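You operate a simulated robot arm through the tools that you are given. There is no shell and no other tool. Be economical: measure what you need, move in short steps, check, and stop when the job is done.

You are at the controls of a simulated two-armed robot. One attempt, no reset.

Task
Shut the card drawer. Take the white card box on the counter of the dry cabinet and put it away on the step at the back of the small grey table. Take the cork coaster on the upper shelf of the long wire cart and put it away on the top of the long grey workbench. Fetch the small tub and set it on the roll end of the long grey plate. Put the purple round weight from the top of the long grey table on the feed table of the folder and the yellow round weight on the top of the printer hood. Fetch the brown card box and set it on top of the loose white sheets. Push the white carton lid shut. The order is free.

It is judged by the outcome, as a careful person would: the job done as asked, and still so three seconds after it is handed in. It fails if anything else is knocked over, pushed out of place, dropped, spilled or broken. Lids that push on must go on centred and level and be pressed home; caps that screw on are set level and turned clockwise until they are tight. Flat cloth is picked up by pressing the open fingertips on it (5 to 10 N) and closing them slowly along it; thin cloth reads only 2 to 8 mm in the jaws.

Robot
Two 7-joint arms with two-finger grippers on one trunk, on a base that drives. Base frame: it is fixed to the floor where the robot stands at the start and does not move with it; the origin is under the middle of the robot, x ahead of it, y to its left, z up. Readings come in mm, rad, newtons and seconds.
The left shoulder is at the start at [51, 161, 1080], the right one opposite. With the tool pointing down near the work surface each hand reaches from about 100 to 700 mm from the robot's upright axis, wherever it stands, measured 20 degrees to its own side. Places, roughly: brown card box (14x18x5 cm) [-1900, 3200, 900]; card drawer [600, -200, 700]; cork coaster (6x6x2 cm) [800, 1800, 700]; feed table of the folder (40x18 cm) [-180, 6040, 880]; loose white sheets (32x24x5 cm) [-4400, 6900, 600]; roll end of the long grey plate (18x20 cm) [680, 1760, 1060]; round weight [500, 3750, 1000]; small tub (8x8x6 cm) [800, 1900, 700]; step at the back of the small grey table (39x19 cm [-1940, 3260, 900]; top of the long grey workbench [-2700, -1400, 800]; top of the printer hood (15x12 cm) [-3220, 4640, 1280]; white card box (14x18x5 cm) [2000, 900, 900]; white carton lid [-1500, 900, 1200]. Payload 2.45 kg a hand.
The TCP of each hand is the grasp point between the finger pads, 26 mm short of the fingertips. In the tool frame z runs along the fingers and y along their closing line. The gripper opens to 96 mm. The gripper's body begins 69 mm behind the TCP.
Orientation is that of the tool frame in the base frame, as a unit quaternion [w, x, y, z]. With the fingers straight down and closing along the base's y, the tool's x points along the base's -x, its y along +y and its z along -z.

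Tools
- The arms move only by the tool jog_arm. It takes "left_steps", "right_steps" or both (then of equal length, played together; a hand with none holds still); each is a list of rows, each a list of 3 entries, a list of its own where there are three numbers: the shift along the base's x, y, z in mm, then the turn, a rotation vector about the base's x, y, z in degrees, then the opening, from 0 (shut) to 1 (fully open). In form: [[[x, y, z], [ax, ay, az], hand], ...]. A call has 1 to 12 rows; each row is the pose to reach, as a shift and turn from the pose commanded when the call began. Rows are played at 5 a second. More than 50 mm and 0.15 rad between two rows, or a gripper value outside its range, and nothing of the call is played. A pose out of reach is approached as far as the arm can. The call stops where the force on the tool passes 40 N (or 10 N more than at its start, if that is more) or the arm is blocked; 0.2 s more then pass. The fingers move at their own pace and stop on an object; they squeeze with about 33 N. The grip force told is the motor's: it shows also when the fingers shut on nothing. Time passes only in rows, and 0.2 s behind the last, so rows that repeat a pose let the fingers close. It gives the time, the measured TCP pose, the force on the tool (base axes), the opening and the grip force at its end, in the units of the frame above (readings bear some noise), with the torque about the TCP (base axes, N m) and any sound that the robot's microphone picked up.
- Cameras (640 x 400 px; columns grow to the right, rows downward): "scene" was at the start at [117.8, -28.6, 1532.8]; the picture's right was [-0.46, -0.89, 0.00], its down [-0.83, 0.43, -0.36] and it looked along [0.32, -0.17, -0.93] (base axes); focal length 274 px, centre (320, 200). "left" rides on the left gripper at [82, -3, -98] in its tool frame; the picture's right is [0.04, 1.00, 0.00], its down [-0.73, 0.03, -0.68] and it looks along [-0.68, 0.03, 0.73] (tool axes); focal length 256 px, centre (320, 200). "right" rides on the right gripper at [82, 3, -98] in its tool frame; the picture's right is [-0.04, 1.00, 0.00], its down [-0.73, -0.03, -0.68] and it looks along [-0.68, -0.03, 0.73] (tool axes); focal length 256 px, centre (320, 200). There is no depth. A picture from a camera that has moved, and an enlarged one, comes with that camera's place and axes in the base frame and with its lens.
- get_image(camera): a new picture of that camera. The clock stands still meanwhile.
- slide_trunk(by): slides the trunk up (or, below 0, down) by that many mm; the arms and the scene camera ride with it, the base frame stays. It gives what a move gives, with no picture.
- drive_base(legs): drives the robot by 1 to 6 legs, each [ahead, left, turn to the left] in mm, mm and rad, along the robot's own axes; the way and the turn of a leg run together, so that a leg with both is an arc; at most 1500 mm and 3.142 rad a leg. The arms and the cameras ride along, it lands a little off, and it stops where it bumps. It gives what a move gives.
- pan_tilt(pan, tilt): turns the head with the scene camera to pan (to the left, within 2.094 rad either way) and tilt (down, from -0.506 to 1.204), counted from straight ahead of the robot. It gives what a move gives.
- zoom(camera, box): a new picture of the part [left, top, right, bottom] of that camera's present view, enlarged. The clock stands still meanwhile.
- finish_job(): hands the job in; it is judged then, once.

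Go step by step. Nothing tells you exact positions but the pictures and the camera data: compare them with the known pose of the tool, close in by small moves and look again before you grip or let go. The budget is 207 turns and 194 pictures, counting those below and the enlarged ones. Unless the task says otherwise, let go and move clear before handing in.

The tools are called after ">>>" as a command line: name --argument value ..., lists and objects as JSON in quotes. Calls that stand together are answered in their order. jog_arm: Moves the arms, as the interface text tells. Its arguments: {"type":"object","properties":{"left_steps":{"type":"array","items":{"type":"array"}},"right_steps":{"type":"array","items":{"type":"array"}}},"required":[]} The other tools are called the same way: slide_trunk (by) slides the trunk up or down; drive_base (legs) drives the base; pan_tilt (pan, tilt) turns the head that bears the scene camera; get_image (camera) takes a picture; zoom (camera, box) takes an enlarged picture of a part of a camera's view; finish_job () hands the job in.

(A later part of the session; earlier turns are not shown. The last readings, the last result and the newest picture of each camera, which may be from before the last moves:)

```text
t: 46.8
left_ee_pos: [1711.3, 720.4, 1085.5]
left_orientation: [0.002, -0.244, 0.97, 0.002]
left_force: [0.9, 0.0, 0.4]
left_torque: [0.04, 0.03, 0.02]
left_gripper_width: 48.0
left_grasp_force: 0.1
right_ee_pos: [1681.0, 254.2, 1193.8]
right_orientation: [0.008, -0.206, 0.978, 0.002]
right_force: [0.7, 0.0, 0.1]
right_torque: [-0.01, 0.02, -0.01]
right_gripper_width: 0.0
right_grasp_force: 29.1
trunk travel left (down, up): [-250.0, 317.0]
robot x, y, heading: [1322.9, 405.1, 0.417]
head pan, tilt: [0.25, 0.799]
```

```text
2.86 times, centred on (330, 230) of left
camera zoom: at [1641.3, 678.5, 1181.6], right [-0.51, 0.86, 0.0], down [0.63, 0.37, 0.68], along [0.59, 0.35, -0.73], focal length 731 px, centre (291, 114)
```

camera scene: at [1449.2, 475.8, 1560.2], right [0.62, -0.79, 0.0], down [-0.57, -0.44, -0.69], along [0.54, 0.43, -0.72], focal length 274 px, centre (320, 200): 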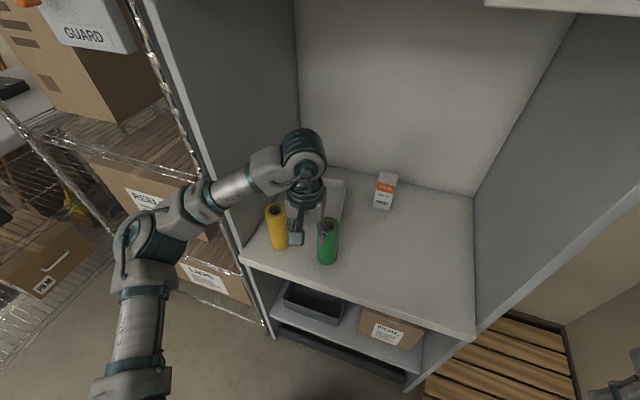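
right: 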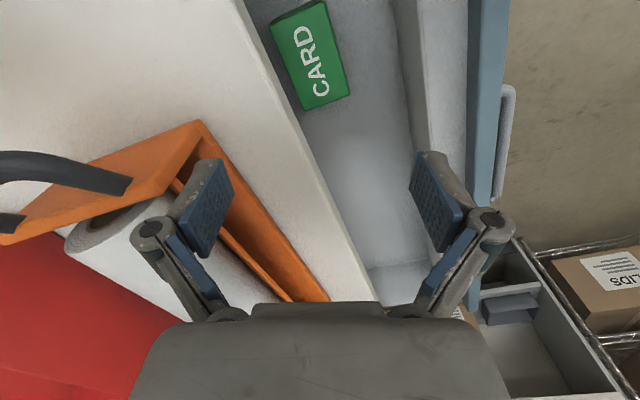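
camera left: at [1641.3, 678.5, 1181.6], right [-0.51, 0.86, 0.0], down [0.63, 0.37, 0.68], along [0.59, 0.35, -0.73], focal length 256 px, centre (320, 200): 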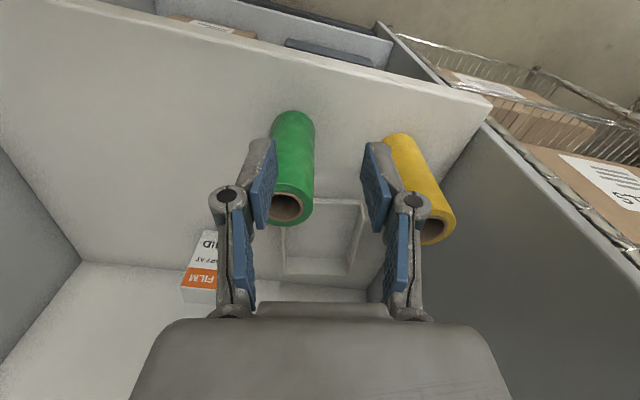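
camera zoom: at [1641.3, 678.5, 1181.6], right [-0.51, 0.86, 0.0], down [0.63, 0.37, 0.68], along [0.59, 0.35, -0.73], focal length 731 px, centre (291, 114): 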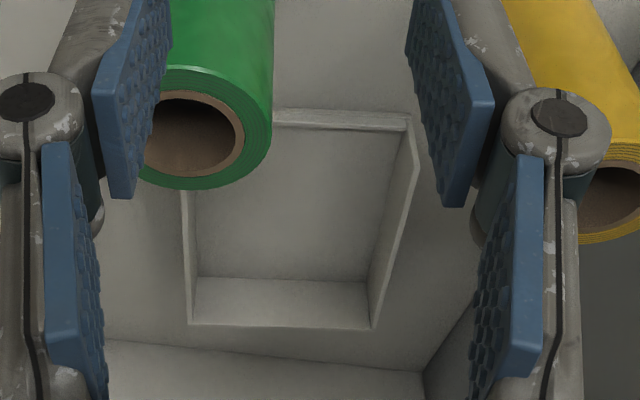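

The right wall runs from about (1935,776) to (2110,867), with its rim near z 880. I'll drive 160 mm forward and 70 mm right with the hand held above the cans.

>>> drive_base --legs '[[160, -70, 0]]'

>>> get_image --camera "scene"

>>> zoom --camera "left" --box '[200, 100, 440, 300]'

```text
t: 48.3
left_ee_pos: [1881.1, 729.7, 1085.0]
left_orientation: [0.001, -0.244, 0.97, 0.0]
left_force: [0.8, 0.3, -0.4]
left_torque: [-0.06, 0.05, 0.0]
left_gripper_width: 48.1
left_grasp_force: 0.0
right_ee_pos: [1853.2, 264.3, 1195.9]
right_orientation: [0.009, -0.207, 0.978, -0.002]
right_force: [1.1, -0.1, -0.3]
right_torque: [-0.02, 0.0, 0.04]
right_gripper_width: 0.0
right_grasp_force: 27.9
trunk travel left (down, up): [-250.0, 317.0]
robot x, y, heading: [1494.6, 403.7, 0.419]
head pan, tilt: [0.25, 0.799]
```

```text
162 pictures are left
camera scene: at [1616.6, 487.8, 1560.3], right [0.62, -0.78, 0.01], down [-0.56, -0.45, -0.69], along [0.55, 0.43, -0.72], focal length 274 px, centre (320, 200)
```

scene: 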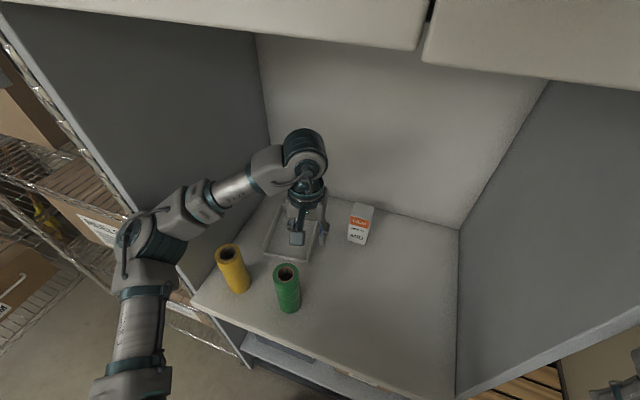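

```text
2.00 times, centred on (320, 200) of left
camera zoom: at [1810.5, 688.1, 1181.3], right [-0.51, 0.86, 0.0], down [0.63, 0.37, 0.68], along [0.59, 0.35, -0.73], focal length 512 px, centre (320, 200)
```

zoom: 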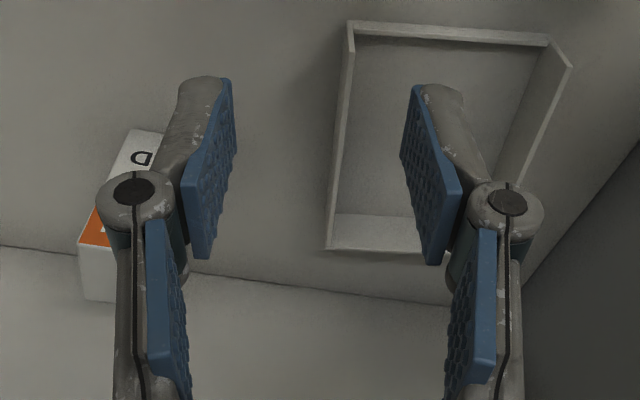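

The tray's right wall runs from (1940,787) to (2106,871). I'll move over a point 45 mm from its front end and start down in steps.

>>> jog_arm --left_steps '[[[25, 20, 0], [0, 0, -0.3], 0.5], [[50, 39, -20], [0, 0, -0.6], 0.5], [[75, 58, -45], [0, 0, -1], 0.5], [[99, 77, -75], [0, 0, -1.4], 0.5], [[99, 77, -110], [0, 0, -1.4], 0.5]]'

>>> get_image --camera "scene"

>>> get_image --camera "left"

```text
t: 49.5
left_ee_pos: [1984.2, 792.7, 978.8]
left_orientation: [0.002, -0.232, 0.973, 0.006]
left_force: [1.2, -1.5, 0.8]
left_torque: [0.08, 0.04, 0.03]
left_gripper_width: 47.9
left_grasp_force: 0.0
right_ee_pos: [1858.2, 248.8, 1192.9]
right_orientation: [0.009, -0.207, 0.978, 0.005]
right_force: [0.3, 0.4, 0.1]
right_torque: [0.01, 0.04, 0.01]
right_gripper_width: 0.1
right_grasp_force: 28.4
trunk travel left (down, up): [-250.0, 317.0]
robot x, y, heading: [1496.3, 405.3, 0.422]
head pan, tilt: [0.25, 0.799]
```

```text
160 pictures are left
camera scene: at [1628.0, 468.9, 1560.2], right [0.62, -0.78, -0.01], down [-0.57, -0.44, -0.7], along [0.54, 0.44, -0.72], focal length 274 px, centre (320, 200)
```

scene: 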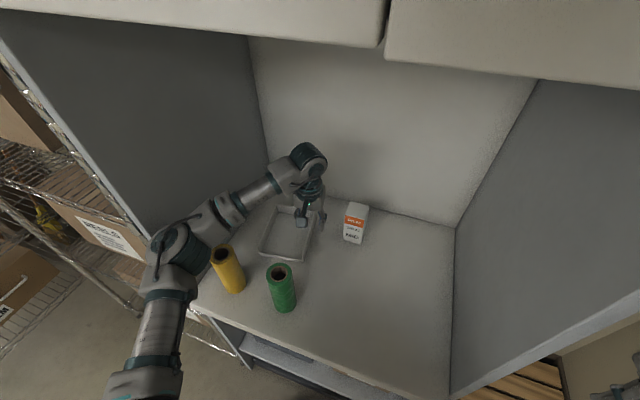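

```text
159 pictures are left
camera left: at [1913.1, 752.6, 1073.8], right [-0.49, 0.87, 0.01], down [0.64, 0.35, 0.68], along [0.59, 0.34, -0.73], focal length 256 px, centre (320, 200)
```

left: 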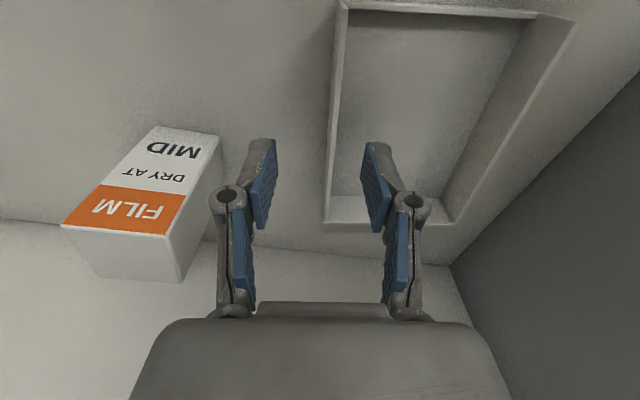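

The hand is about 14 mm right of the wall. I'll correct that and lower to z 900, then look again.

>>> jog_arm --left_steps '[[[-6, 13, -20], [0, 0, -0.5], 0.5], [[-6, 13, -50], [0, 0, -1], 0.5], [[-6, 13, -80], [0, 0, -1], 0.5]]'

>>> get_image --camera "left"

>>> zoom --camera "scene" --box '[140, 120, 400, 320]'

```text
t: 50.3
left_ee_pos: [1978.0, 807.9, 896.4]
left_orientation: [0.003, -0.223, 0.975, 0.004]
left_force: [0.2, -0.2, 0.2]
left_torque: [0.03, 0.01, -0.01]
left_gripper_width: 48.0
left_grasp_force: 0.1
right_ee_pos: [1857.0, 252.6, 1194.9]
right_orientation: [0.009, -0.208, 0.978, 0.003]
right_force: [0.1, 0.1, 0.3]
right_torque: [-0.01, -0.05, -0.01]
right_gripper_width: 0.0
right_grasp_force: 28.0
trunk travel left (down, up): [-250.0, 317.0]
robot x, y, heading: [1494.9, 401.5, 0.421]
head pan, tilt: [0.25, 0.799]
```

```text
158 pictures are left
camera left: at [1906.0, 769.7, 992.2], right [-0.47, 0.88, 0.01], down [0.65, 0.34, 0.68], along [0.6, 0.33, -0.73], focal length 256 px, centre (320, 200)
```

left: 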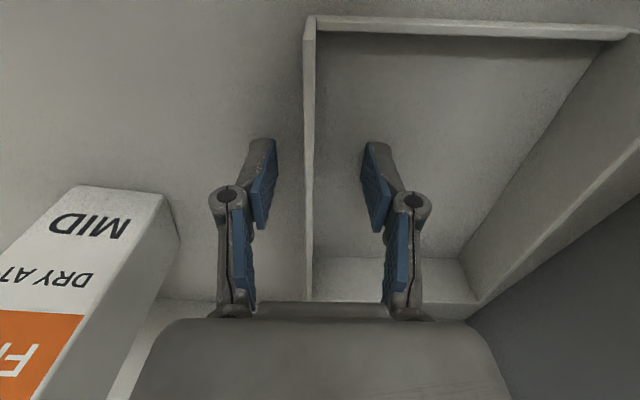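

```text
2.00 times, centred on (270, 220) of scene
camera zoom: at [1625.7, 475.9, 1560.0], right [0.62, -0.78, 0.0], down [-0.57, -0.44, -0.69], along [0.54, 0.43, -0.72], focal length 547 px, centre (420, 160)
```

zoom: 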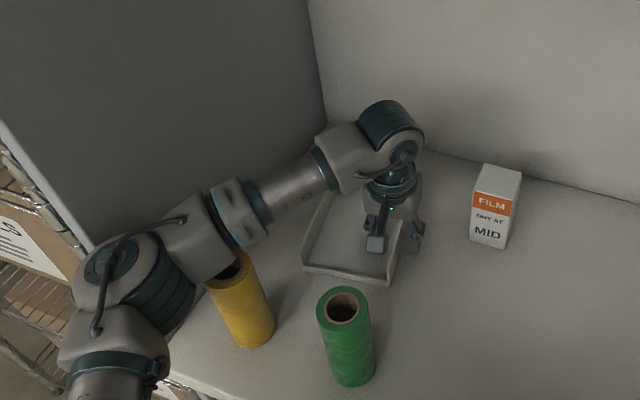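

The wall is centred between the fingers, but the forearm is close above the yellow can. I'll look from the right hand's camera to judge the clearance.

>>> get_image --camera "right"

```text
156 pictures are left
camera right: at [1779.4, 222.2, 1290.4], right [-0.37, 0.93, 0.0], down [0.67, 0.27, 0.69], along [0.64, 0.26, -0.72], focal length 256 px, centre (320, 200)
```

right: 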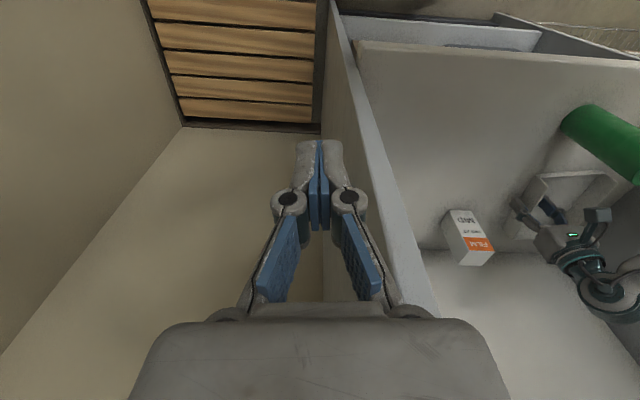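

That view doesn't show the forearm. I'll swing the right hand back and turn it to look left into the cabinet.

>>> jog_arm --right_steps '[[[-30, 0, 0], [0, 0, 7], 0], [[-60, 10, 0], [0, 0, 14], 0], [[-90, 20, 0], [0, 0, 21], 0], [[-120, 30, -20], [0, 0, 28], 0], [[-140, 40, -40], [0, 0, 35], 0], [[-157, 48, -60], [0, 0, 42], 0], [[-157, 48, -60], [0, 0, 50], 0]]'

>>> get_image --camera "right"

```text
t: 51.9
left_ee_pos: [1975.3, 810.2, 897.9]
left_orientation: [0.002, -0.224, 0.975, 0.003]
left_force: [0.5, -1.1, 0.5]
left_torque: [0.01, -0.03, -0.04]
left_gripper_width: 48.2
left_grasp_force: 0.0
right_ee_pos: [1697.0, 303.1, 1134.6]
right_orientation: [0.009, -0.602, 0.799, 0.007]
right_force: [-0.5, 0.0, -0.2]
right_torque: [0.0, -0.01, 0.03]
right_gripper_width: 0.0
right_grasp_force: 28.0
trunk travel left (down, up): [-250.0, 317.0]
robot x, y, heading: [1499.0, 406.8, 0.418]
head pan, tilt: [0.25, 0.799]
```

```text
155 pictures are left
camera right: at [1671.1, 223.8, 1231.2], right [-0.95, 0.31, 0.0], down [0.23, 0.68, 0.69], along [0.22, 0.66, -0.72], focal length 256 px, centre (320, 200)
```

right: 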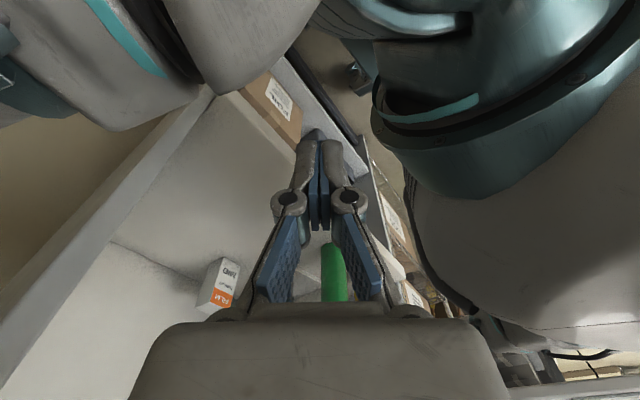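

That gave no better view. To get more clearance over the can, I'll raise the trunk 50 mm so the elbow lifts and then lower the hand relative to it.

>>> slide_trunk --by 50

>>> jog_arm --left_steps '[[[0, 0, -25], [0, 0, 0], 0.5], [[0, 0, -50], [0, 0, 0], 0.5]]'

>>> zoom --camera "scene" --box '[140, 120, 400, 320]'

```text
t: 52.8
left_ee_pos: [1975.7, 811.2, 946.9]
left_orientation: [0.001, -0.225, 0.974, 0.002]
left_force: [1.1, -0.4, -0.4]
left_torque: [0.01, 0.01, 0.0]
left_gripper_width: 48.1
left_grasp_force: 0.0
right_ee_pos: [1700.0, 303.9, 1185.2]
right_orientation: [0.007, -0.602, 0.798, 0.007]
right_force: [0.1, 0.1, 0.1]
right_torque: [0.0, 0.04, 0.02]
right_gripper_width: 0.0
right_grasp_force: 29.5
trunk travel left (down, up): [-300.0, 267.0]
robot x, y, heading: [1498.7, 404.6, 0.421]
head pan, tilt: [0.25, 0.799]
```

```text
t: 53.4
left_ee_pos: [1974.4, 811.7, 897.4]
left_orientation: [0.002, -0.224, 0.975, 0.003]
left_force: [0.2, 0.7, 0.5]
left_torque: [0.0, 0.05, 0.03]
left_gripper_width: 48.1
left_grasp_force: 0.2
right_ee_pos: [1697.2, 305.1, 1186.5]
right_orientation: [0.008, -0.602, 0.799, 0.006]
right_force: [0.3, -0.7, 0.6]
right_torque: [0.04, 0.07, 0.02]
right_gripper_width: 0.1
right_grasp_force: 28.6
trunk travel left (down, up): [-300.0, 267.0]
robot x, y, heading: [1498.6, 404.6, 0.415]
head pan, tilt: [0.25, 0.799]
```

```text
2.00 times, centred on (270, 220) of scene
camera zoom: at [1594.5, 468.2, 1611.2], right [0.62, -0.78, 0.0], down [-0.57, -0.45, -0.69], along [0.54, 0.43, -0.72], focal length 547 px, centre (420, 160)
```

zoom: 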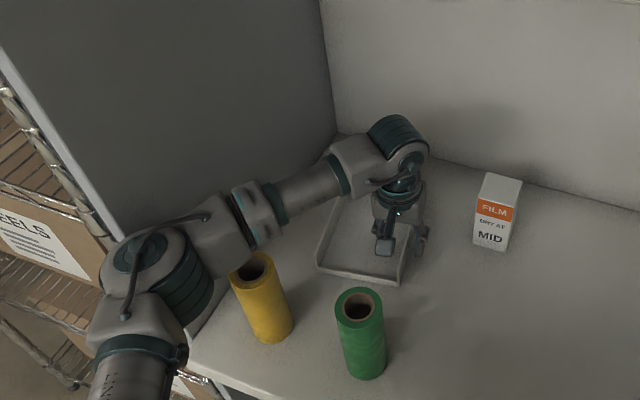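

The forearm clears the can better now and the pose stayed reachable. I'll lower to z 870 and check.

>>> jog_arm --left_steps '[[[0, -2, -12], [0, 0, 0], 0.5], [[0, -2, -26], [0, 0, 0], 0.5]]'

>>> get_image --camera "left"

>>> zoom --camera "scene" --box '[240, 160, 380, 270]'

```text
t: 54.0
left_ee_pos: [1976.5, 807.6, 877.5]
left_orientation: [0.009, -0.223, 0.975, -0.001]
left_force: [9.2, -1.5, 36.6]
left_torque: [-0.78, -0.14, 0.44]
left_gripper_width: 74.9
left_grasp_force: 16.0
right_ee_pos: [1694.9, 303.7, 1185.0]
right_orientation: [0.009, -0.602, 0.798, 0.006]
right_force: [1.3, 0.5, -0.3]
right_torque: [-0.02, 0.0, 0.0]
right_gripper_width: 0.0
right_grasp_force: 28.3
trunk travel left (down, up): [-300.0, 267.0]
robot x, y, heading: [1496.8, 405.9, 0.42]
head pan, tilt: [0.25, 0.799]
```

```text
153 pictures are left
camera left: at [1902.9, 769.6, 972.4], right [-0.47, 0.88, -0.01], down [0.64, 0.34, 0.69], along [0.61, 0.32, -0.72], focal length 256 px, centre (320, 200)
```

left: 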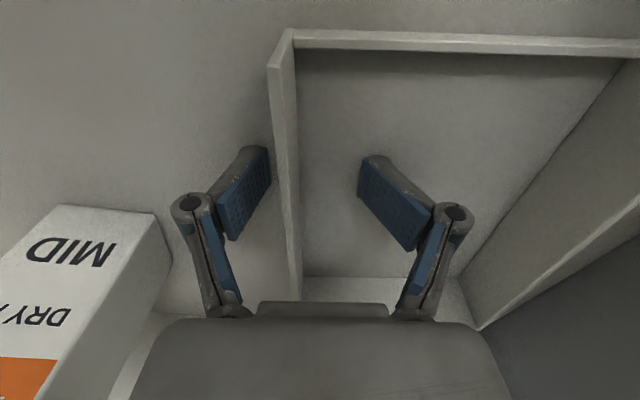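

```text
3.64 times, centred on (310, 215) of scene
camera zoom: at [1587.5, 464.5, 1612.6], right [0.62, -0.78, 0.0], down [-0.56, -0.45, -0.7], along [0.55, 0.43, -0.72], focal length 995 px, centre (356, 146)
```

zoom: 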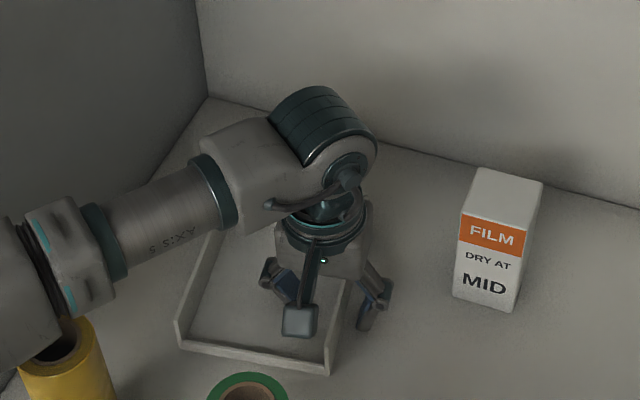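

The fingertips touched down, so the counter is at about z 850 and the wall rises between the fingers. I'll lift 8 mm and close on the wall.

>>> jog_arm --left_steps '[[[0, 0, 8], [0, 0, 0], 0.6], [[0, 0, 8], [0, 0, 0], 0.5], [[0, 0, 8], [0, 0, 0], 0.3], [[0, 0, 8], [0, 0, 0], 0.15], [[0, 0, 8], [0, 0, 0], 0], [[0, 0, 8], [0, 0, 0], 0], [[0, 0, 8], [0, 0, 0], 0]]'

>>> get_image --camera "left"

```text
t: 55.7
left_ee_pos: [1977.5, 808.2, 888.4]
left_orientation: [0.012, -0.22, 0.975, -0.005]
left_force: [5.8, -12.7, 29.8]
left_torque: [-0.58, 1.4, 0.35]
left_gripper_width: 11.2
left_grasp_force: 31.7
right_ee_pos: [1694.1, 306.6, 1186.1]
right_orientation: [0.008, -0.602, 0.798, 0.004]
right_force: [-0.3, 0.1, 0.5]
right_torque: [0.03, -0.01, 0.01]
right_gripper_width: 0.1
right_grasp_force: 28.1
trunk travel left (down, up): [-300.0, 267.0]
robot x, y, heading: [1497.3, 401.9, 0.415]
head pan, tilt: [0.25, 0.799]
stopped in row 7 (left hand): the force on the tool passed its limit at 48 N (the readings are from after the stop); the commanded pose is now the measured one
```

```text
151 pictures are left
camera left: at [1902.9, 770.6, 984.1], right [-0.47, 0.88, -0.02], down [0.63, 0.34, 0.69], along [0.62, 0.31, -0.72], focal length 256 px, centre (320, 200)
```

left: 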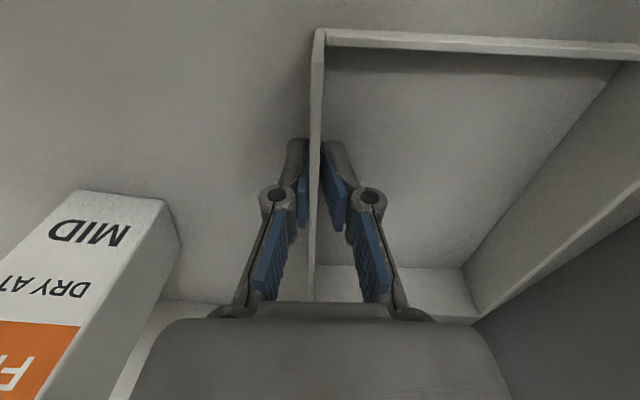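

The fingers hold the wall with an 11 mm grip. I'll lift gently in small steps.

>>> jog_arm --left_steps '[[[0, 0, 10], [0, 0, 0], 0], [[0, 0, 20], [0, 0, 0], 0], [[0, 0, 30], [0, 0, 0], 0], [[0, 0, 45], [0, 0, 0], 0]]'

>>> get_image --camera "scene"

>>> get_image --camera "left"

```text
t: 56.7
left_ee_pos: [1975.7, 811.1, 927.6]
left_orientation: [0.006, -0.223, 0.975, -0.002]
left_force: [0.3, -0.1, -2.5]
left_torque: [-0.24, 0.02, 0.0]
left_gripper_width: 6.1
left_grasp_force: 32.8
right_ee_pos: [1695.4, 308.1, 1185.6]
right_orientation: [0.008, -0.601, 0.799, 0.005]
right_force: [-0.3, -0.7, 0.1]
right_torque: [-0.05, 0.01, 0.03]
right_gripper_width: 0.0
right_grasp_force: 29.2
trunk travel left (down, up): [-300.0, 267.0]
robot x, y, heading: [1497.6, 402.8, 0.419]
head pan, tilt: [0.25, 0.799]
```

```text
150 pictures are left
camera scene: at [1594.6, 467.5, 1611.2], right [0.62, -0.78, 0.0], down [-0.57, -0.45, -0.69], along [0.54, 0.43, -0.72], focal length 274 px, centre (320, 200)
```

scene: 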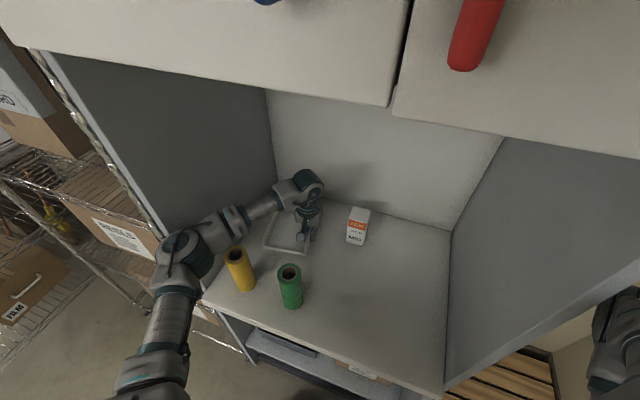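

```text
149 pictures are left
camera left: at [1902.1, 773.8, 1022.9], right [-0.47, 0.88, -0.01], down [0.64, 0.35, 0.69], along [0.61, 0.32, -0.73], focal length 256 px, centre (320, 200)
```

left: 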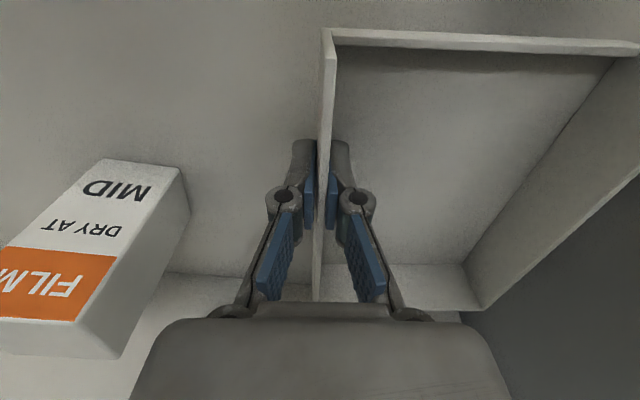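

The tray is up, level and weighs about 250 g. I'll raise it with the trunk over the cans, then back straight out.

>>> slide_trunk --by 150

>>> get_image --camera "scene"

```text
t: 58.4
left_ee_pos: [1975.2, 811.2, 1076.9]
left_orientation: [0.005, -0.222, 0.975, -0.002]
left_force: [-0.5, -1.2, -3.5]
left_torque: [-0.21, 0.0, 0.02]
left_gripper_width: 5.7
left_grasp_force: 31.8
right_ee_pos: [1694.8, 307.4, 1334.4]
right_orientation: [0.007, -0.602, 0.798, 0.005]
right_force: [1.4, 0.8, -0.2]
right_torque: [0.01, -0.02, 0.03]
right_gripper_width: 0.2
right_grasp_force: 28.3
trunk travel left (down, up): [-450.0, 117.0]
robot x, y, heading: [1496.2, 401.3, 0.423]
head pan, tilt: [0.25, 0.799]
```

```text
148 pictures are left
camera scene: at [1554.2, 449.7, 1761.4], right [0.62, -0.78, 0.0], down [-0.56, -0.45, -0.69], along [0.54, 0.43, -0.72], focal length 274 px, centre (320, 200)
```

scene: 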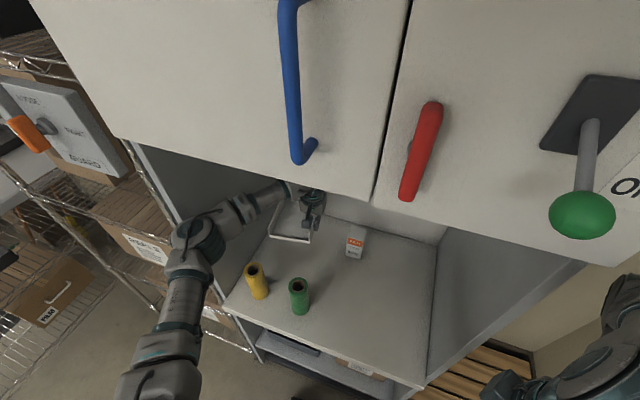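

All clear. Now I'll back out of the cabinet.

>>> drive_base --legs '[[-550, 0, 0]]'

>>> slide_trunk --by -150

>>> pan_tilt --pan 0.2 --tilt 0.6

>>> get_image --camera "scene"

>>> pan_tilt --pan 1.2 --tilt 0.5

>>> get_image --camera "scene"

```text
t: 61.6
left_ee_pos: [1494.5, 586.8, 1072.0]
left_orientation: [-0.002, -0.212, 0.977, 0.001]
left_force: [1.1, -0.5, -4.5]
left_torque: [-0.18, -0.01, -0.03]
left_gripper_width: 6.0
left_grasp_force: 32.7
right_ee_pos: [1208.1, 91.0, 1331.4]
right_orientation: [0.002, -0.592, 0.806, 0.009]
right_force: [-0.3, 0.7, -0.7]
right_torque: [-0.05, -0.03, -0.02]
right_gripper_width: 0.1
right_grasp_force: 28.4
trunk travel left (down, up): [-450.0, 117.0]
robot x, y, heading: [996.2, 191.6, 0.402]
head pan, tilt: [0.25, 0.799]
```

```text
t: 63.4
left_ee_pos: [1480.9, 573.2, 933.4]
left_orientation: [0.009, -0.212, 0.977, 0.006]
left_force: [0.4, -0.5, -2.5]
left_torque: [-0.22, 0.04, 0.02]
left_gripper_width: 6.1
left_grasp_force: 32.6
right_ee_pos: [1188.1, 72.4, 1183.4]
right_orientation: [0.012, -0.592, 0.806, 0.01]
right_force: [0.0, 0.3, -0.7]
right_torque: [0.0, 0.0, -0.04]
right_gripper_width: 0.0
right_grasp_force: 29.0
trunk travel left (down, up): [-300.0, 267.0]
robot x, y, heading: [993.0, 196.7, 0.395]
head pan, tilt: [0.25, 0.799]
```

```text
t: 64.1
left_ee_pos: [1480.6, 572.6, 934.2]
left_orientation: [0.008, -0.212, 0.977, 0.007]
left_force: [-0.6, 0.7, -3.3]
left_torque: [-0.19, 0.03, -0.03]
left_gripper_width: 5.8
left_grasp_force: 32.8
right_ee_pos: [1188.8, 71.9, 1183.9]
right_orientation: [0.013, -0.592, 0.806, 0.011]
right_force: [0.5, -0.3, 0.3]
right_torque: [0.0, 0.0, 0.01]
right_gripper_width: 0.0
right_grasp_force: 28.8
trunk travel left (down, up): [-300.0, 267.0]
robot x, y, heading: [990.7, 191.5, 0.394]
head pan, tilt: [0.201, 0.6]
```

```text
147 pictures are left
camera scene: at [1096.4, 266.7, 1628.0], right [0.56, -0.83, 0.01], down [-0.47, -0.33, -0.82], along [0.68, 0.46, -0.57], focal length 274 px, centre (320, 200)
```

scene: 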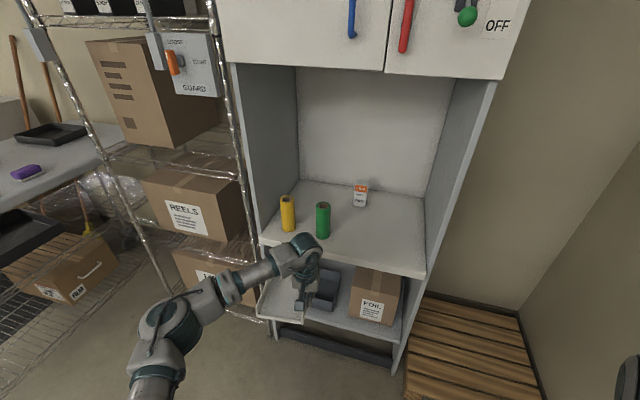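

```text
t: 65.3
left_ee_pos: [1480.7, 573.1, 934.0]
left_orientation: [0.007, -0.213, 0.977, 0.007]
left_force: [0.6, 0.2, -2.6]
left_torque: [-0.25, 0.01, 0.02]
left_gripper_width: 5.7
left_grasp_force: 33.1
right_ee_pos: [1188.7, 71.9, 1182.0]
right_orientation: [0.012, -0.592, 0.806, 0.01]
right_force: [-0.5, 0.3, 0.1]
right_torque: [-0.01, 0.01, 0.0]
right_gripper_width: 0.0
right_grasp_force: 28.4
trunk travel left (down, up): [-300.0, 267.0]
robot x, y, heading: [998.4, 194.6, 0.397]
head pan, tilt: [1.201, 0.499]
```

```text
146 pictures are left
camera scene: at [1020.9, 308.7, 1636.8], right [1.0, 0.03, 0.0], down [0.01, -0.49, -0.87], along [-0.03, 0.87, -0.49], focal length 274 px, centre (320, 200)
```

scene: 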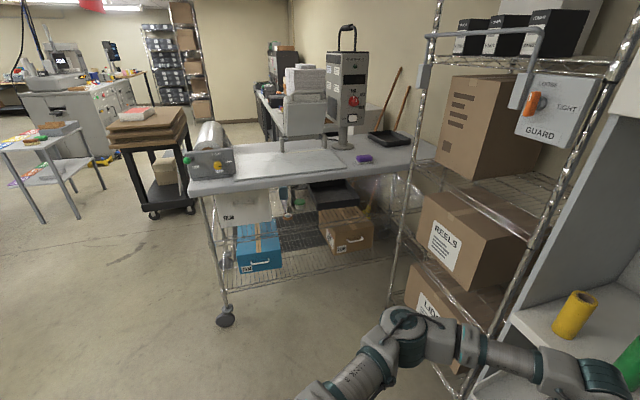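

Out and clear, with the tray held level. The cart's upper shelf (z about 700) is under its grey top, so I'll reach in with the right hand; first I'll tuck the left hand with the tray high and close and drive to face the cart.

>>> jog_arm --left_steps '[[[-35, -3, 15], [0, 0, 0], 0], [[-70, -6, 30], [0, 0, 0], 0], [[-105, -9, 45], [0, 0, 0], 0], [[-140, -12, 65], [0, 0, 0], 0], [[-175, -15, 85], [0, 0, 0], 0], [[-210, -18, 105], [0, 0, 0], 0], [[-245, -20, 125], [0, 0, 0], 0], [[-280, -22, 140], [0, 0, 0], 0], [[-310, -23, 150], [0, 0, 0], 0]]' --right_steps '[[[0, 0, 0], [0, 0, -6], 0], [[0, 0, 0], [0, 0, -12], 0], [[0, 0, 0], [0, 0, -18], 0], [[0, 0, 0], [0, 0, -24], 0], [[0, 0, 0], [0, 0, -30], 0], [[0, 0, 0], [0, 0, -36], 0], [[0, 0, 0], [0, 0, -42], 0], [[0, 0, 0], [0, 0, -46], 0], [[0, 0, 0], [0, 0, -50], 0]]'

>>> drive_base --legs '[[0, 0, 1.5], [800, -100, 0]]'

>>> pan_tilt --pan -0.2 --tilt 0.5

>>> get_image --camera "scene"

```text
t: 67.3
left_ee_pos: [1169.6, 551.1, 1084.4]
left_orientation: [0.009, -0.213, 0.977, 0.008]
left_force: [0.1, -0.7, -2.9]
left_torque: [-0.23, 0.04, -0.02]
left_gripper_width: 6.1
left_grasp_force: 33.3
right_ee_pos: [1187.7, 73.6, 1185.2]
right_orientation: [0.016, -0.195, 0.981, 0.004]
right_force: [-0.2, 1.7, -1.1]
right_torque: [0.03, -0.03, 0.01]
right_gripper_width: 0.0
right_grasp_force: 28.9
trunk travel left (down, up): [-300.0, 267.0]
robot x, y, heading: [994.9, 192.2, 0.395]
head pan, tilt: [1.201, 0.499]
```

```text
t: 68.6
left_ee_pos: [1135.7, 554.7, 1092.9]
left_orientation: [0.007, -0.261, 0.965, 0.026]
left_force: [-0.1, 1.1, -3.6]
left_torque: [-0.3, -0.04, -0.02]
left_gripper_width: 6.1
left_grasp_force: 32.6
right_ee_pos: [1201.9, 89.0, 1180.9]
right_orientation: [0.024, -0.229, 0.972, 0.043]
right_force: [25.4, 95.1, 13.1]
right_torque: [1.84, -0.48, -0.36]
right_gripper_width: 6.1
right_grasp_force: 33.4
trunk travel left (down, up): [-300.0, 267.0]
robot x, y, heading: [982.9, 213.6, 0.503]
head pan, tilt: [1.201, 0.499]
stopped in leg 1: the force on the tool passed its limit at 50 N (the readings are from after the stop); the commanded pose is now the measured one
```

```text
t: 70.2
left_ee_pos: [1135.4, 554.2, 1092.5]
left_orientation: [0.008, -0.26, 0.965, 0.027]
left_force: [0.4, 0.1, -3.6]
left_torque: [-0.21, -0.01, -0.02]
left_gripper_width: 5.9
left_grasp_force: 32.4
right_ee_pos: [1202.1, 87.1, 1180.4]
right_orientation: [0.022, -0.229, 0.972, 0.043]
right_force: [-2.1, 91.6, 24.5]
right_torque: [1.73, 0.21, -0.62]
right_gripper_width: 6.5
right_grasp_force: 33.2
trunk travel left (down, up): [-300.0, 267.0]
robot x, y, heading: [984.8, 207.8, 0.5]
head pan, tilt: [-0.201, 0.499]
```

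```text
145 pictures are left
camera scene: at [1098.7, 260.8, 1637.5], right [0.29, -0.96, 0.01], down [-0.46, -0.15, -0.88], along [0.84, 0.26, -0.48], focal length 274 px, centre (320, 200)
```

scene: 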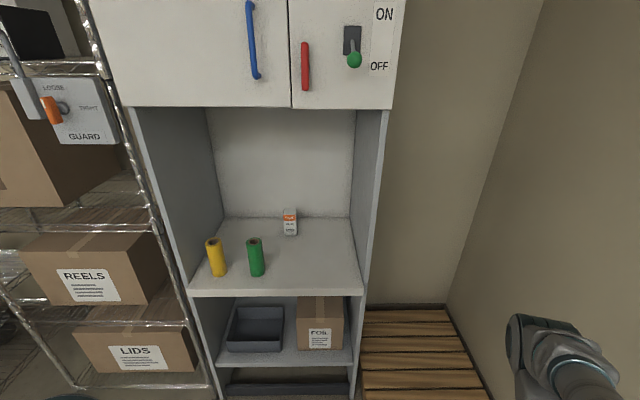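

The right tool bumped into something while turning. I'll look at it.

>>> get_image --camera "right"

>>> pan_tilt --pan -0.9 --tilt 0.8

>>> get_image --camera "scene"

```text
144 pictures are left
camera right: at [1126.0, 44.5, 1272.6], right [-0.41, 0.91, 0.08], down [0.65, 0.24, 0.72], along [0.64, 0.35, -0.69], focal length 256 px, centre (320, 200)
```

right: 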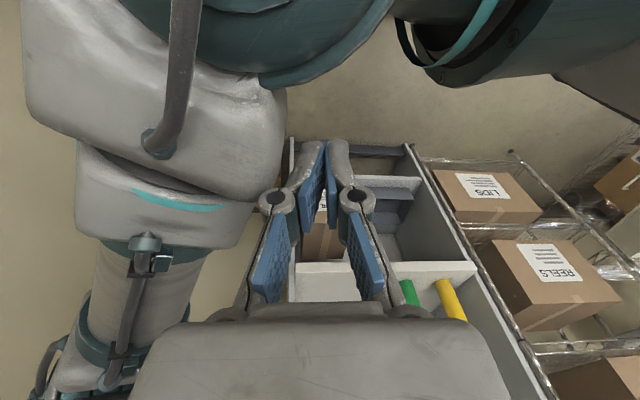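

```text
t: 71.2
left_ee_pos: [1134.7, 552.6, 1092.2]
left_orientation: [0.007, -0.261, 0.965, 0.026]
left_force: [-0.8, -0.3, -3.4]
left_torque: [-0.23, -0.01, -0.02]
left_gripper_width: 6.3
left_grasp_force: 32.8
right_ee_pos: [1202.3, 85.9, 1180.7]
right_orientation: [0.023, -0.229, 0.972, 0.044]
right_force: [2.1, 95.7, 27.0]
right_torque: [1.78, 0.13, -0.58]
right_gripper_width: 6.6
right_grasp_force: 33.3
trunk travel left (down, up): [-300.0, 267.0]
robot x, y, heading: [984.7, 214.1, 0.497]
head pan, tilt: [-0.901, 0.799]
```

```text
143 pictures are left
camera scene: at [1085.5, 202.8, 1612.1], right [-0.39, -0.92, 0.01], down [-0.66, 0.27, -0.7], along [0.64, -0.28, -0.71], focal length 274 px, centre (320, 200)
```

scene: 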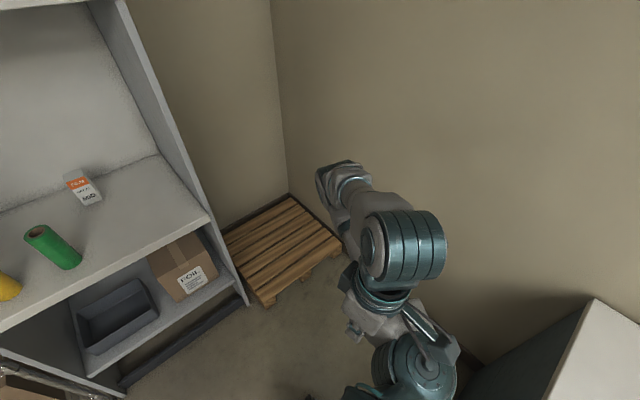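

The right hand is folded against its own arm. I'll ease it away, forward and to the left.

>>> jog_arm --right_steps '[[[10, 20, 0], [0, 0, 0], 0], [[25, 40, 0], [0, 0, 0], 0], [[45, 60, 0], [0, 0, 0], 0], [[75, 70, 0], [0, 0, 0], 0], [[110, 80, 0], [0, 0, 0], 0]]'

>>> get_image --camera "right"

>>> get_image --camera "scene"

```text
t: 72.4
left_ee_pos: [1135.7, 553.0, 1093.1]
left_orientation: [0.008, -0.26, 0.965, 0.026]
left_force: [0.4, -0.8, -2.6]
left_torque: [-0.22, -0.01, 0.02]
left_gripper_width: 6.2
left_grasp_force: 32.6
right_ee_pos: [1312.9, 160.8, 1178.6]
right_orientation: [0.019, -0.235, 0.971, 0.033]
right_force: [0.7, 0.8, 0.0]
right_torque: [0.02, 0.01, -0.01]
right_gripper_width: 0.0
right_grasp_force: 28.8
trunk travel left (down, up): [-300.0, 267.0]
robot x, y, heading: [984.4, 211.4, 0.497]
head pan, tilt: [-0.901, 0.799]
```

```text
142 pictures are left
camera right: at [1237.7, 119.7, 1272.1], right [-0.42, 0.91, 0.06], down [0.65, 0.26, 0.71], along [0.63, 0.34, -0.7], focal length 256 px, centre (320, 200)
```

right: 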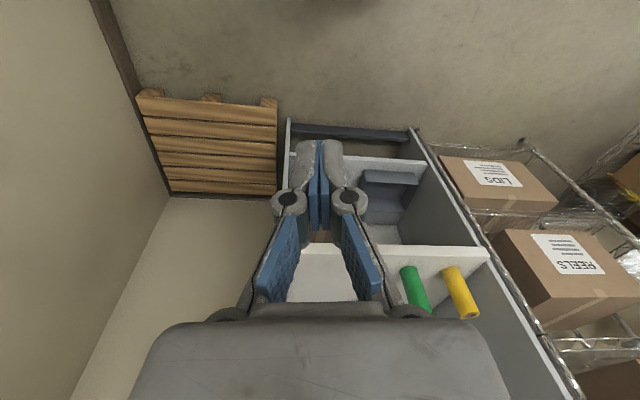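

```text
141 pictures are left
camera scene: at [1086.8, 202.4, 1611.9], right [-0.39, -0.92, 0.01], down [-0.66, 0.28, -0.7], along [0.64, -0.28, -0.72], focal length 274 px, centre (320, 200)
```

scene: 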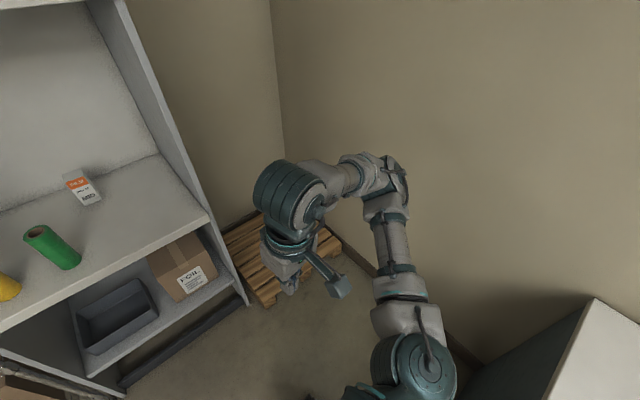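

Released. I'll step away from the drawer cabinet first, then turn toward the cart.

>>> drive_base --legs '[[0, 350, 0], [0, 0, 1.4]]'

>>> pan_tilt --pan -0.1 --tilt 0.6

>>> get_image --camera "scene"

```text
t: 78.2
left_ee_pos: [534.5, 731.4, 1098.4]
left_orientation: [0.022, 0.825, -0.564, -0.033]
left_force: [2.7, 1.3, -3.0]
left_torque: [-0.07, -0.09, -0.09]
left_gripper_width: 6.2
left_grasp_force: 32.8
right_ee_pos: [951.1, 847.9, 1172.4]
right_orientation: [0.018, 0.808, -0.587, -0.044]
right_force: [1.5, 0.7, -0.4]
right_torque: [-0.06, 0.12, 0.0]
right_gripper_width: 0.2
right_grasp_force: 28.5
trunk travel left (down, up): [-300.0, 267.0]
robot x, y, heading: [825.1, 525.6, 1.912]
head pan, tilt: [-0.901, 0.799]
```

```text
t: 79.3
left_ee_pos: [493.6, 714.3, 1091.4]
left_orientation: [0.007, 0.826, -0.563, -0.023]
left_force: [-0.3, -0.4, -2.7]
left_torque: [-0.06, -0.22, 0.07]
left_gripper_width: 5.9
left_grasp_force: 32.3
right_ee_pos: [905.4, 829.8, 1181.1]
right_orientation: [0.001, 0.811, -0.584, -0.035]
right_force: [0.2, 0.3, -0.4]
right_torque: [-0.01, -0.03, 0.04]
right_gripper_width: 0.0
right_grasp_force: 28.5
trunk travel left (down, up): [-300.0, 267.0]
robot x, y, heading: [822.3, 522.3, 1.916]
head pan, tilt: [-0.099, 0.6]
```

```text
140 pictures are left
camera scene: at [785.4, 635.1, 1628.3], right [0.97, 0.24, 0.0], down [0.14, -0.55, -0.82], along [-0.2, 0.8, -0.57], focal length 274 px, centre (320, 200)
```

scene: 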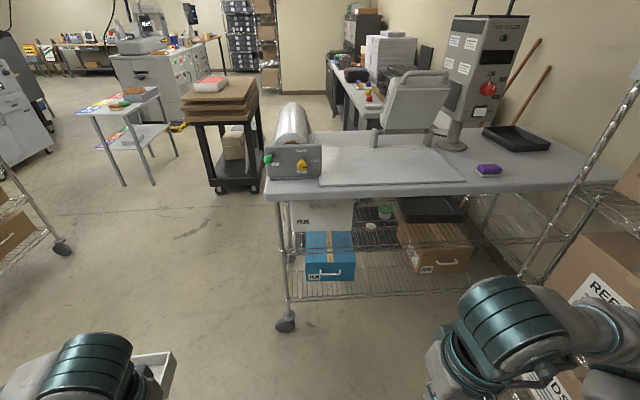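

I can see the coaster near (775,1760) and the green-lidded tub near (838,1855) on the cart's upper shelf; the plate's roll end is next to the film roll. I'll drive up to working distance.

>>> drive_base --legs '[[500, 200, 0], [0, -370, 0]]'

>>> pan_tilt --pan -0.3 --tilt 0.8

>>> get_image --camera "scene"

```text
t: 84.5
left_ee_pos: [510.8, 1256.5, 1095.1]
left_orientation: [0.011, 0.826, -0.564, -0.027]
left_force: [0.5, 0.9, -3.9]
left_torque: [-0.01, -0.2, 0.03]
left_gripper_width: 6.0
left_grasp_force: 32.4
right_ee_pos: [925.5, 1374.0, 1178.6]
right_orientation: [0.007, 0.811, -0.584, -0.038]
right_force: [0.0, -0.4, 0.0]
right_torque: [0.0, 0.01, 0.0]
right_gripper_width: 0.0
right_grasp_force: 28.6
trunk travel left (down, up): [-300.0, 267.0]
robot x, y, heading: [825.1, 1058.9, 1.922]
head pan, tilt: [-0.099, 0.6]
```

```text
t: 85.2
left_ee_pos: [525.6, 1258.7, 1097.8]
left_orientation: [0.014, 0.824, -0.565, -0.03]
left_force: [1.3, 1.6, -3.6]
left_torque: [-0.09, -0.12, -0.09]
left_gripper_width: 6.0
left_grasp_force: 33.4
right_ee_pos: [939.6, 1376.1, 1177.3]
right_orientation: [0.009, 0.81, -0.585, -0.042]
right_force: [0.8, -0.2, -0.4]
right_torque: [-0.07, 0.04, 0.0]
right_gripper_width: 0.1
right_grasp_force: 28.2
trunk travel left (down, up): [-300.0, 267.0]
robot x, y, heading: [831.9, 1059.6, 1.92]
head pan, tilt: [-0.3, 0.799]
```

```text
139 pictures are left
camera scene: at [848.2, 1183.0, 1610.5], right [1.0, 0.05, -0.02], down [0.02, -0.72, -0.69], along [-0.05, 0.69, -0.72], focal length 274 px, centre (320, 200)
```

scene: 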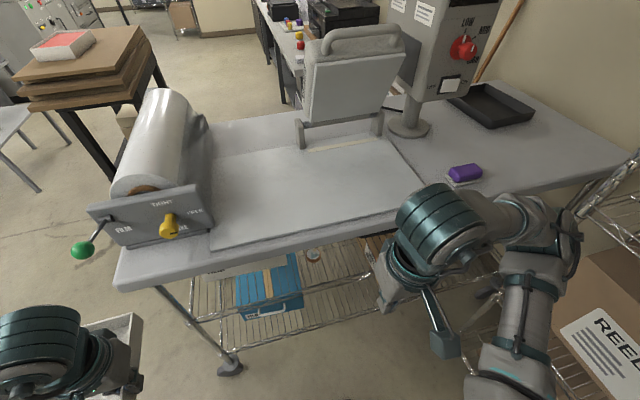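

The coaster shows just under the plate's front edge. I'll lower the trunk so both the head and the right hand are at a good height for reaching under the top.

>>> slide_trunk --by -240

>>> pan_tilt --pan 0.0 --tilt 0.65

>>> get_image --camera "scene"

>>> get_image --camera "right"

```text
t: 87.7
left_ee_pos: [511.5, 1274.0, 827.3]
left_orientation: [0.053, 0.823, -0.565, 0.025]
left_force: [1.3, 0.7, -2.7]
left_torque: [-0.07, -0.14, -0.07]
left_gripper_width: 6.0
left_grasp_force: 32.4
right_ee_pos: [932.8, 1372.4, 940.1]
right_orientation: [0.008, 0.809, -0.587, -0.041]
right_force: [0.9, 0.0, 0.6]
right_torque: [-0.02, 0.08, 0.04]
right_gripper_width: 0.1
right_grasp_force: 28.6
trunk travel left (down, up): [-60.0, 507.0]
robot x, y, heading: [830.5, 1058.8, 1.916]
head pan, tilt: [-0.3, 0.799]
```

```text
t: 88.5
left_ee_pos: [507.6, 1273.9, 827.0]
left_orientation: [0.051, 0.824, -0.564, 0.026]
left_force: [1.2, 0.5, -3.2]
left_torque: [-0.06, -0.2, -0.07]
left_gripper_width: 5.9
left_grasp_force: 32.6
right_ee_pos: [929.7, 1371.9, 938.5]
right_orientation: [0.007, 0.809, -0.586, -0.039]
right_force: [1.1, 1.1, 0.8]
right_torque: [-0.03, 0.03, 0.0]
right_gripper_width: 0.0
right_grasp_force: 28.7
trunk travel left (down, up): [-60.0, 507.0]
robot x, y, heading: [828.4, 1062.2, 1.916]
head pan, tilt: [0.0, 0.649]
```

```text
138 pictures are left
camera scene: at [729.6, 1397.2, 1348.3], right [0.94, 0.34, -0.02], down [0.19, -0.58, -0.79], along [-0.28, 0.74, -0.61], focal length 274 px, centre (320, 200)
```

scene: 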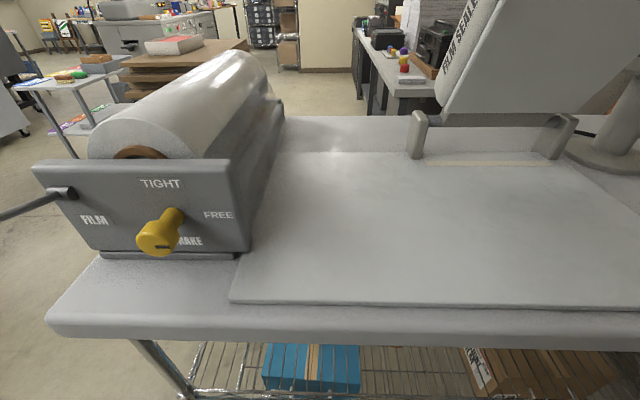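

```text
137 pictures are left
camera right: at [959.6, 1290.0, 1032.4], right [-0.96, -0.28, 0.06], down [-0.15, 0.68, 0.72], along [-0.24, 0.68, -0.7], focal length 256 px, centre (320, 200)
```

right: 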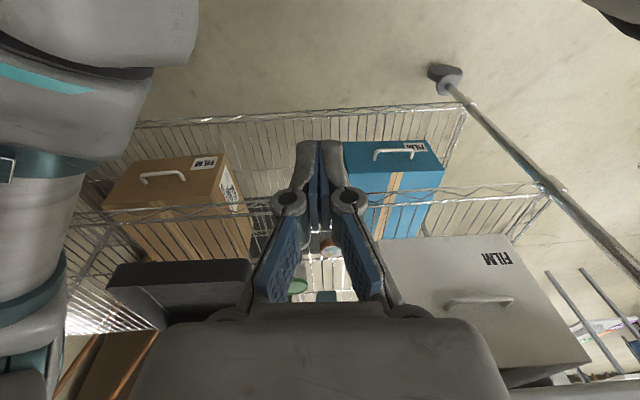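

I've triangulated the coaster at (778,1753) and the tub at (834,1853) on a shelf at z about 700; the plate's underside is at about 1005. I'll pitch the right hand 45° forward and bring it in front of the opening, fingers open.

>>> jog_arm --right_steps '[[[-5, 5, 0], [5.9, 1.4, 0], 1], [[-10, 15, -10], [11.7, 2.7, -0.1], 1], [[-15, 30, -20], [17.6, 4.1, -0.2], 1], [[-25, 50, -40], [23.4, 5.5, -0.3], 1], [[-40, 75, -70], [29.3, 6.8, -0.4], 1], [[-60, 100, -100], [35.1, 8.2, -0.4], 1], [[-80, 130, -130], [41, 9.6, -0.5], 1]]'

>>> get_image --camera "right"

>>> get_image --camera "scene"

```text
t: 90.1
left_ee_pos: [503.4, 1272.9, 825.8]
left_orientation: [0.051, 0.823, -0.565, 0.029]
left_force: [0.9, 1.0, -3.6]
left_torque: [-0.02, -0.17, -0.07]
left_gripper_width: 6.0
left_grasp_force: 32.1
right_ee_pos: [790.1, 1544.9, 842.4]
right_orientation: [-0.231, 0.751, -0.538, -0.306]
right_force: [0.9, -0.1, -0.2]
right_torque: [-0.01, 0.01, 0.09]
right_gripper_width: 95.9
right_grasp_force: 0.2
right hand out of reach, approached as far as the arm can: row 3, 4, 5, 6, 7
trunk travel left (down, up): [-60.0, 507.0]
robot x, y, heading: [826.3, 1062.0, 1.919]
head pan, tilt: [0.0, 0.649]
```

```text
136 pictures are left
camera right: at [827.3, 1422.5, 854.5], right [-0.96, -0.29, 0.01], down [0.0, 0.04, 1.0], along [-0.29, 0.96, -0.04], focal length 256 px, centre (320, 200)
```

right: 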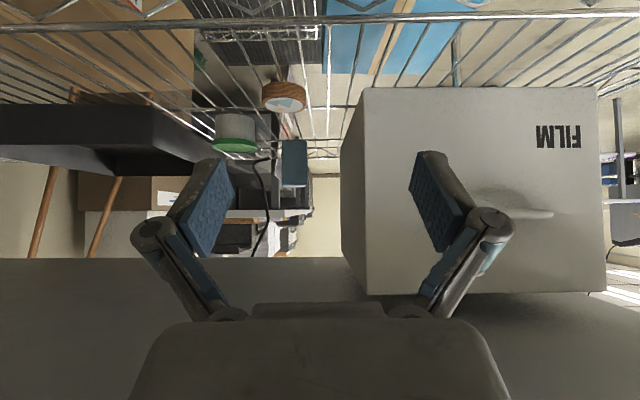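

```text
135 pictures are left
camera scene: at [720.6, 1396.5, 1347.6], right [0.94, 0.34, -0.01], down [0.2, -0.58, -0.79], along [-0.28, 0.74, -0.61], focal length 274 px, centre (320, 200)
```

scene: 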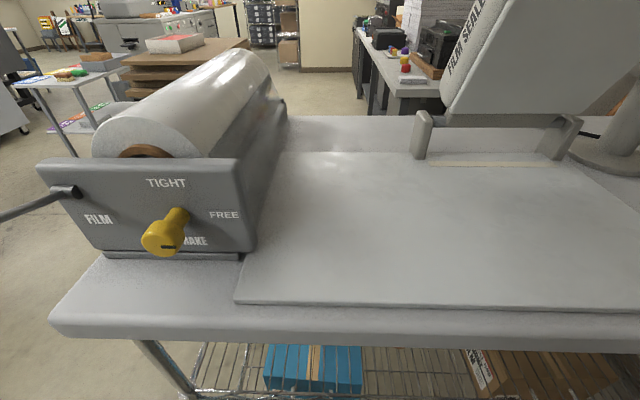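

Excellent view: coaster at about (777,1745) and tub at (837,1852), with over 90 mm of room to the white FILM box. The hand fell short and 50 mm left, so I'll move toward a pre-grasp point in line with the coaster.

>>> jog_arm --right_steps '[[[12, 5, -15], [0, 0, 0], 0.85], [[24, 15, -30], [0, 0, 0], 0.85], [[30, 40, -45], [0, 0, 0], 0.85], [[27, 68, -60], [0, 0, 0], 0.85], [[21, 97, -70], [0, 0, 0], 0.85]]'

>>> get_image --camera "right"

```text
t: 91.3
left_ee_pos: [485.6, 1264.6, 820.9]
left_orientation: [0.043, 0.824, -0.563, 0.034]
left_force: [-0.1, -0.1, -2.7]
left_torque: [0.03, -0.26, 0.01]
left_gripper_width: 6.0
left_grasp_force: 32.4
right_ee_pos: [791.4, 1635.7, 772.6]
right_orientation: [-0.237, 0.753, -0.534, -0.303]
right_force: [-0.5, 0.2, 0.6]
right_torque: [-0.01, -0.02, -0.06]
right_gripper_width: 81.6
right_grasp_force: 0.2
right hand out of reach, approached as far as the arm can: row 1, 2, 3
trunk travel left (down, up): [-60.0, 507.0]
robot x, y, heading: [826.3, 1061.0, 1.919]
head pan, tilt: [0.0, 0.649]
```

```text
134 pictures are left
camera right: at [830.3, 1514.0, 784.8], right [-0.96, -0.29, -0.01], down [-0.02, 0.03, 1.0], along [-0.29, 0.96, -0.03], focal length 256 px, centre (320, 200)
```

right: 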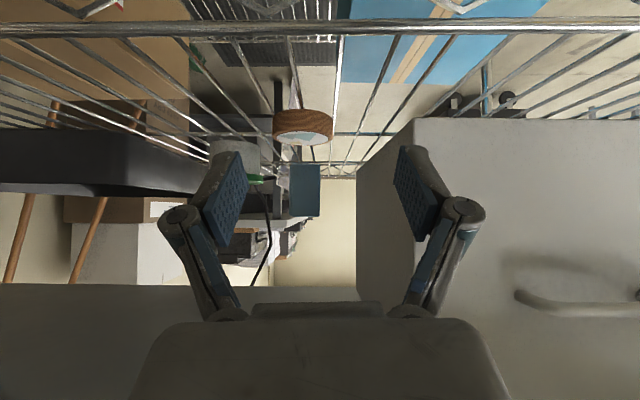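

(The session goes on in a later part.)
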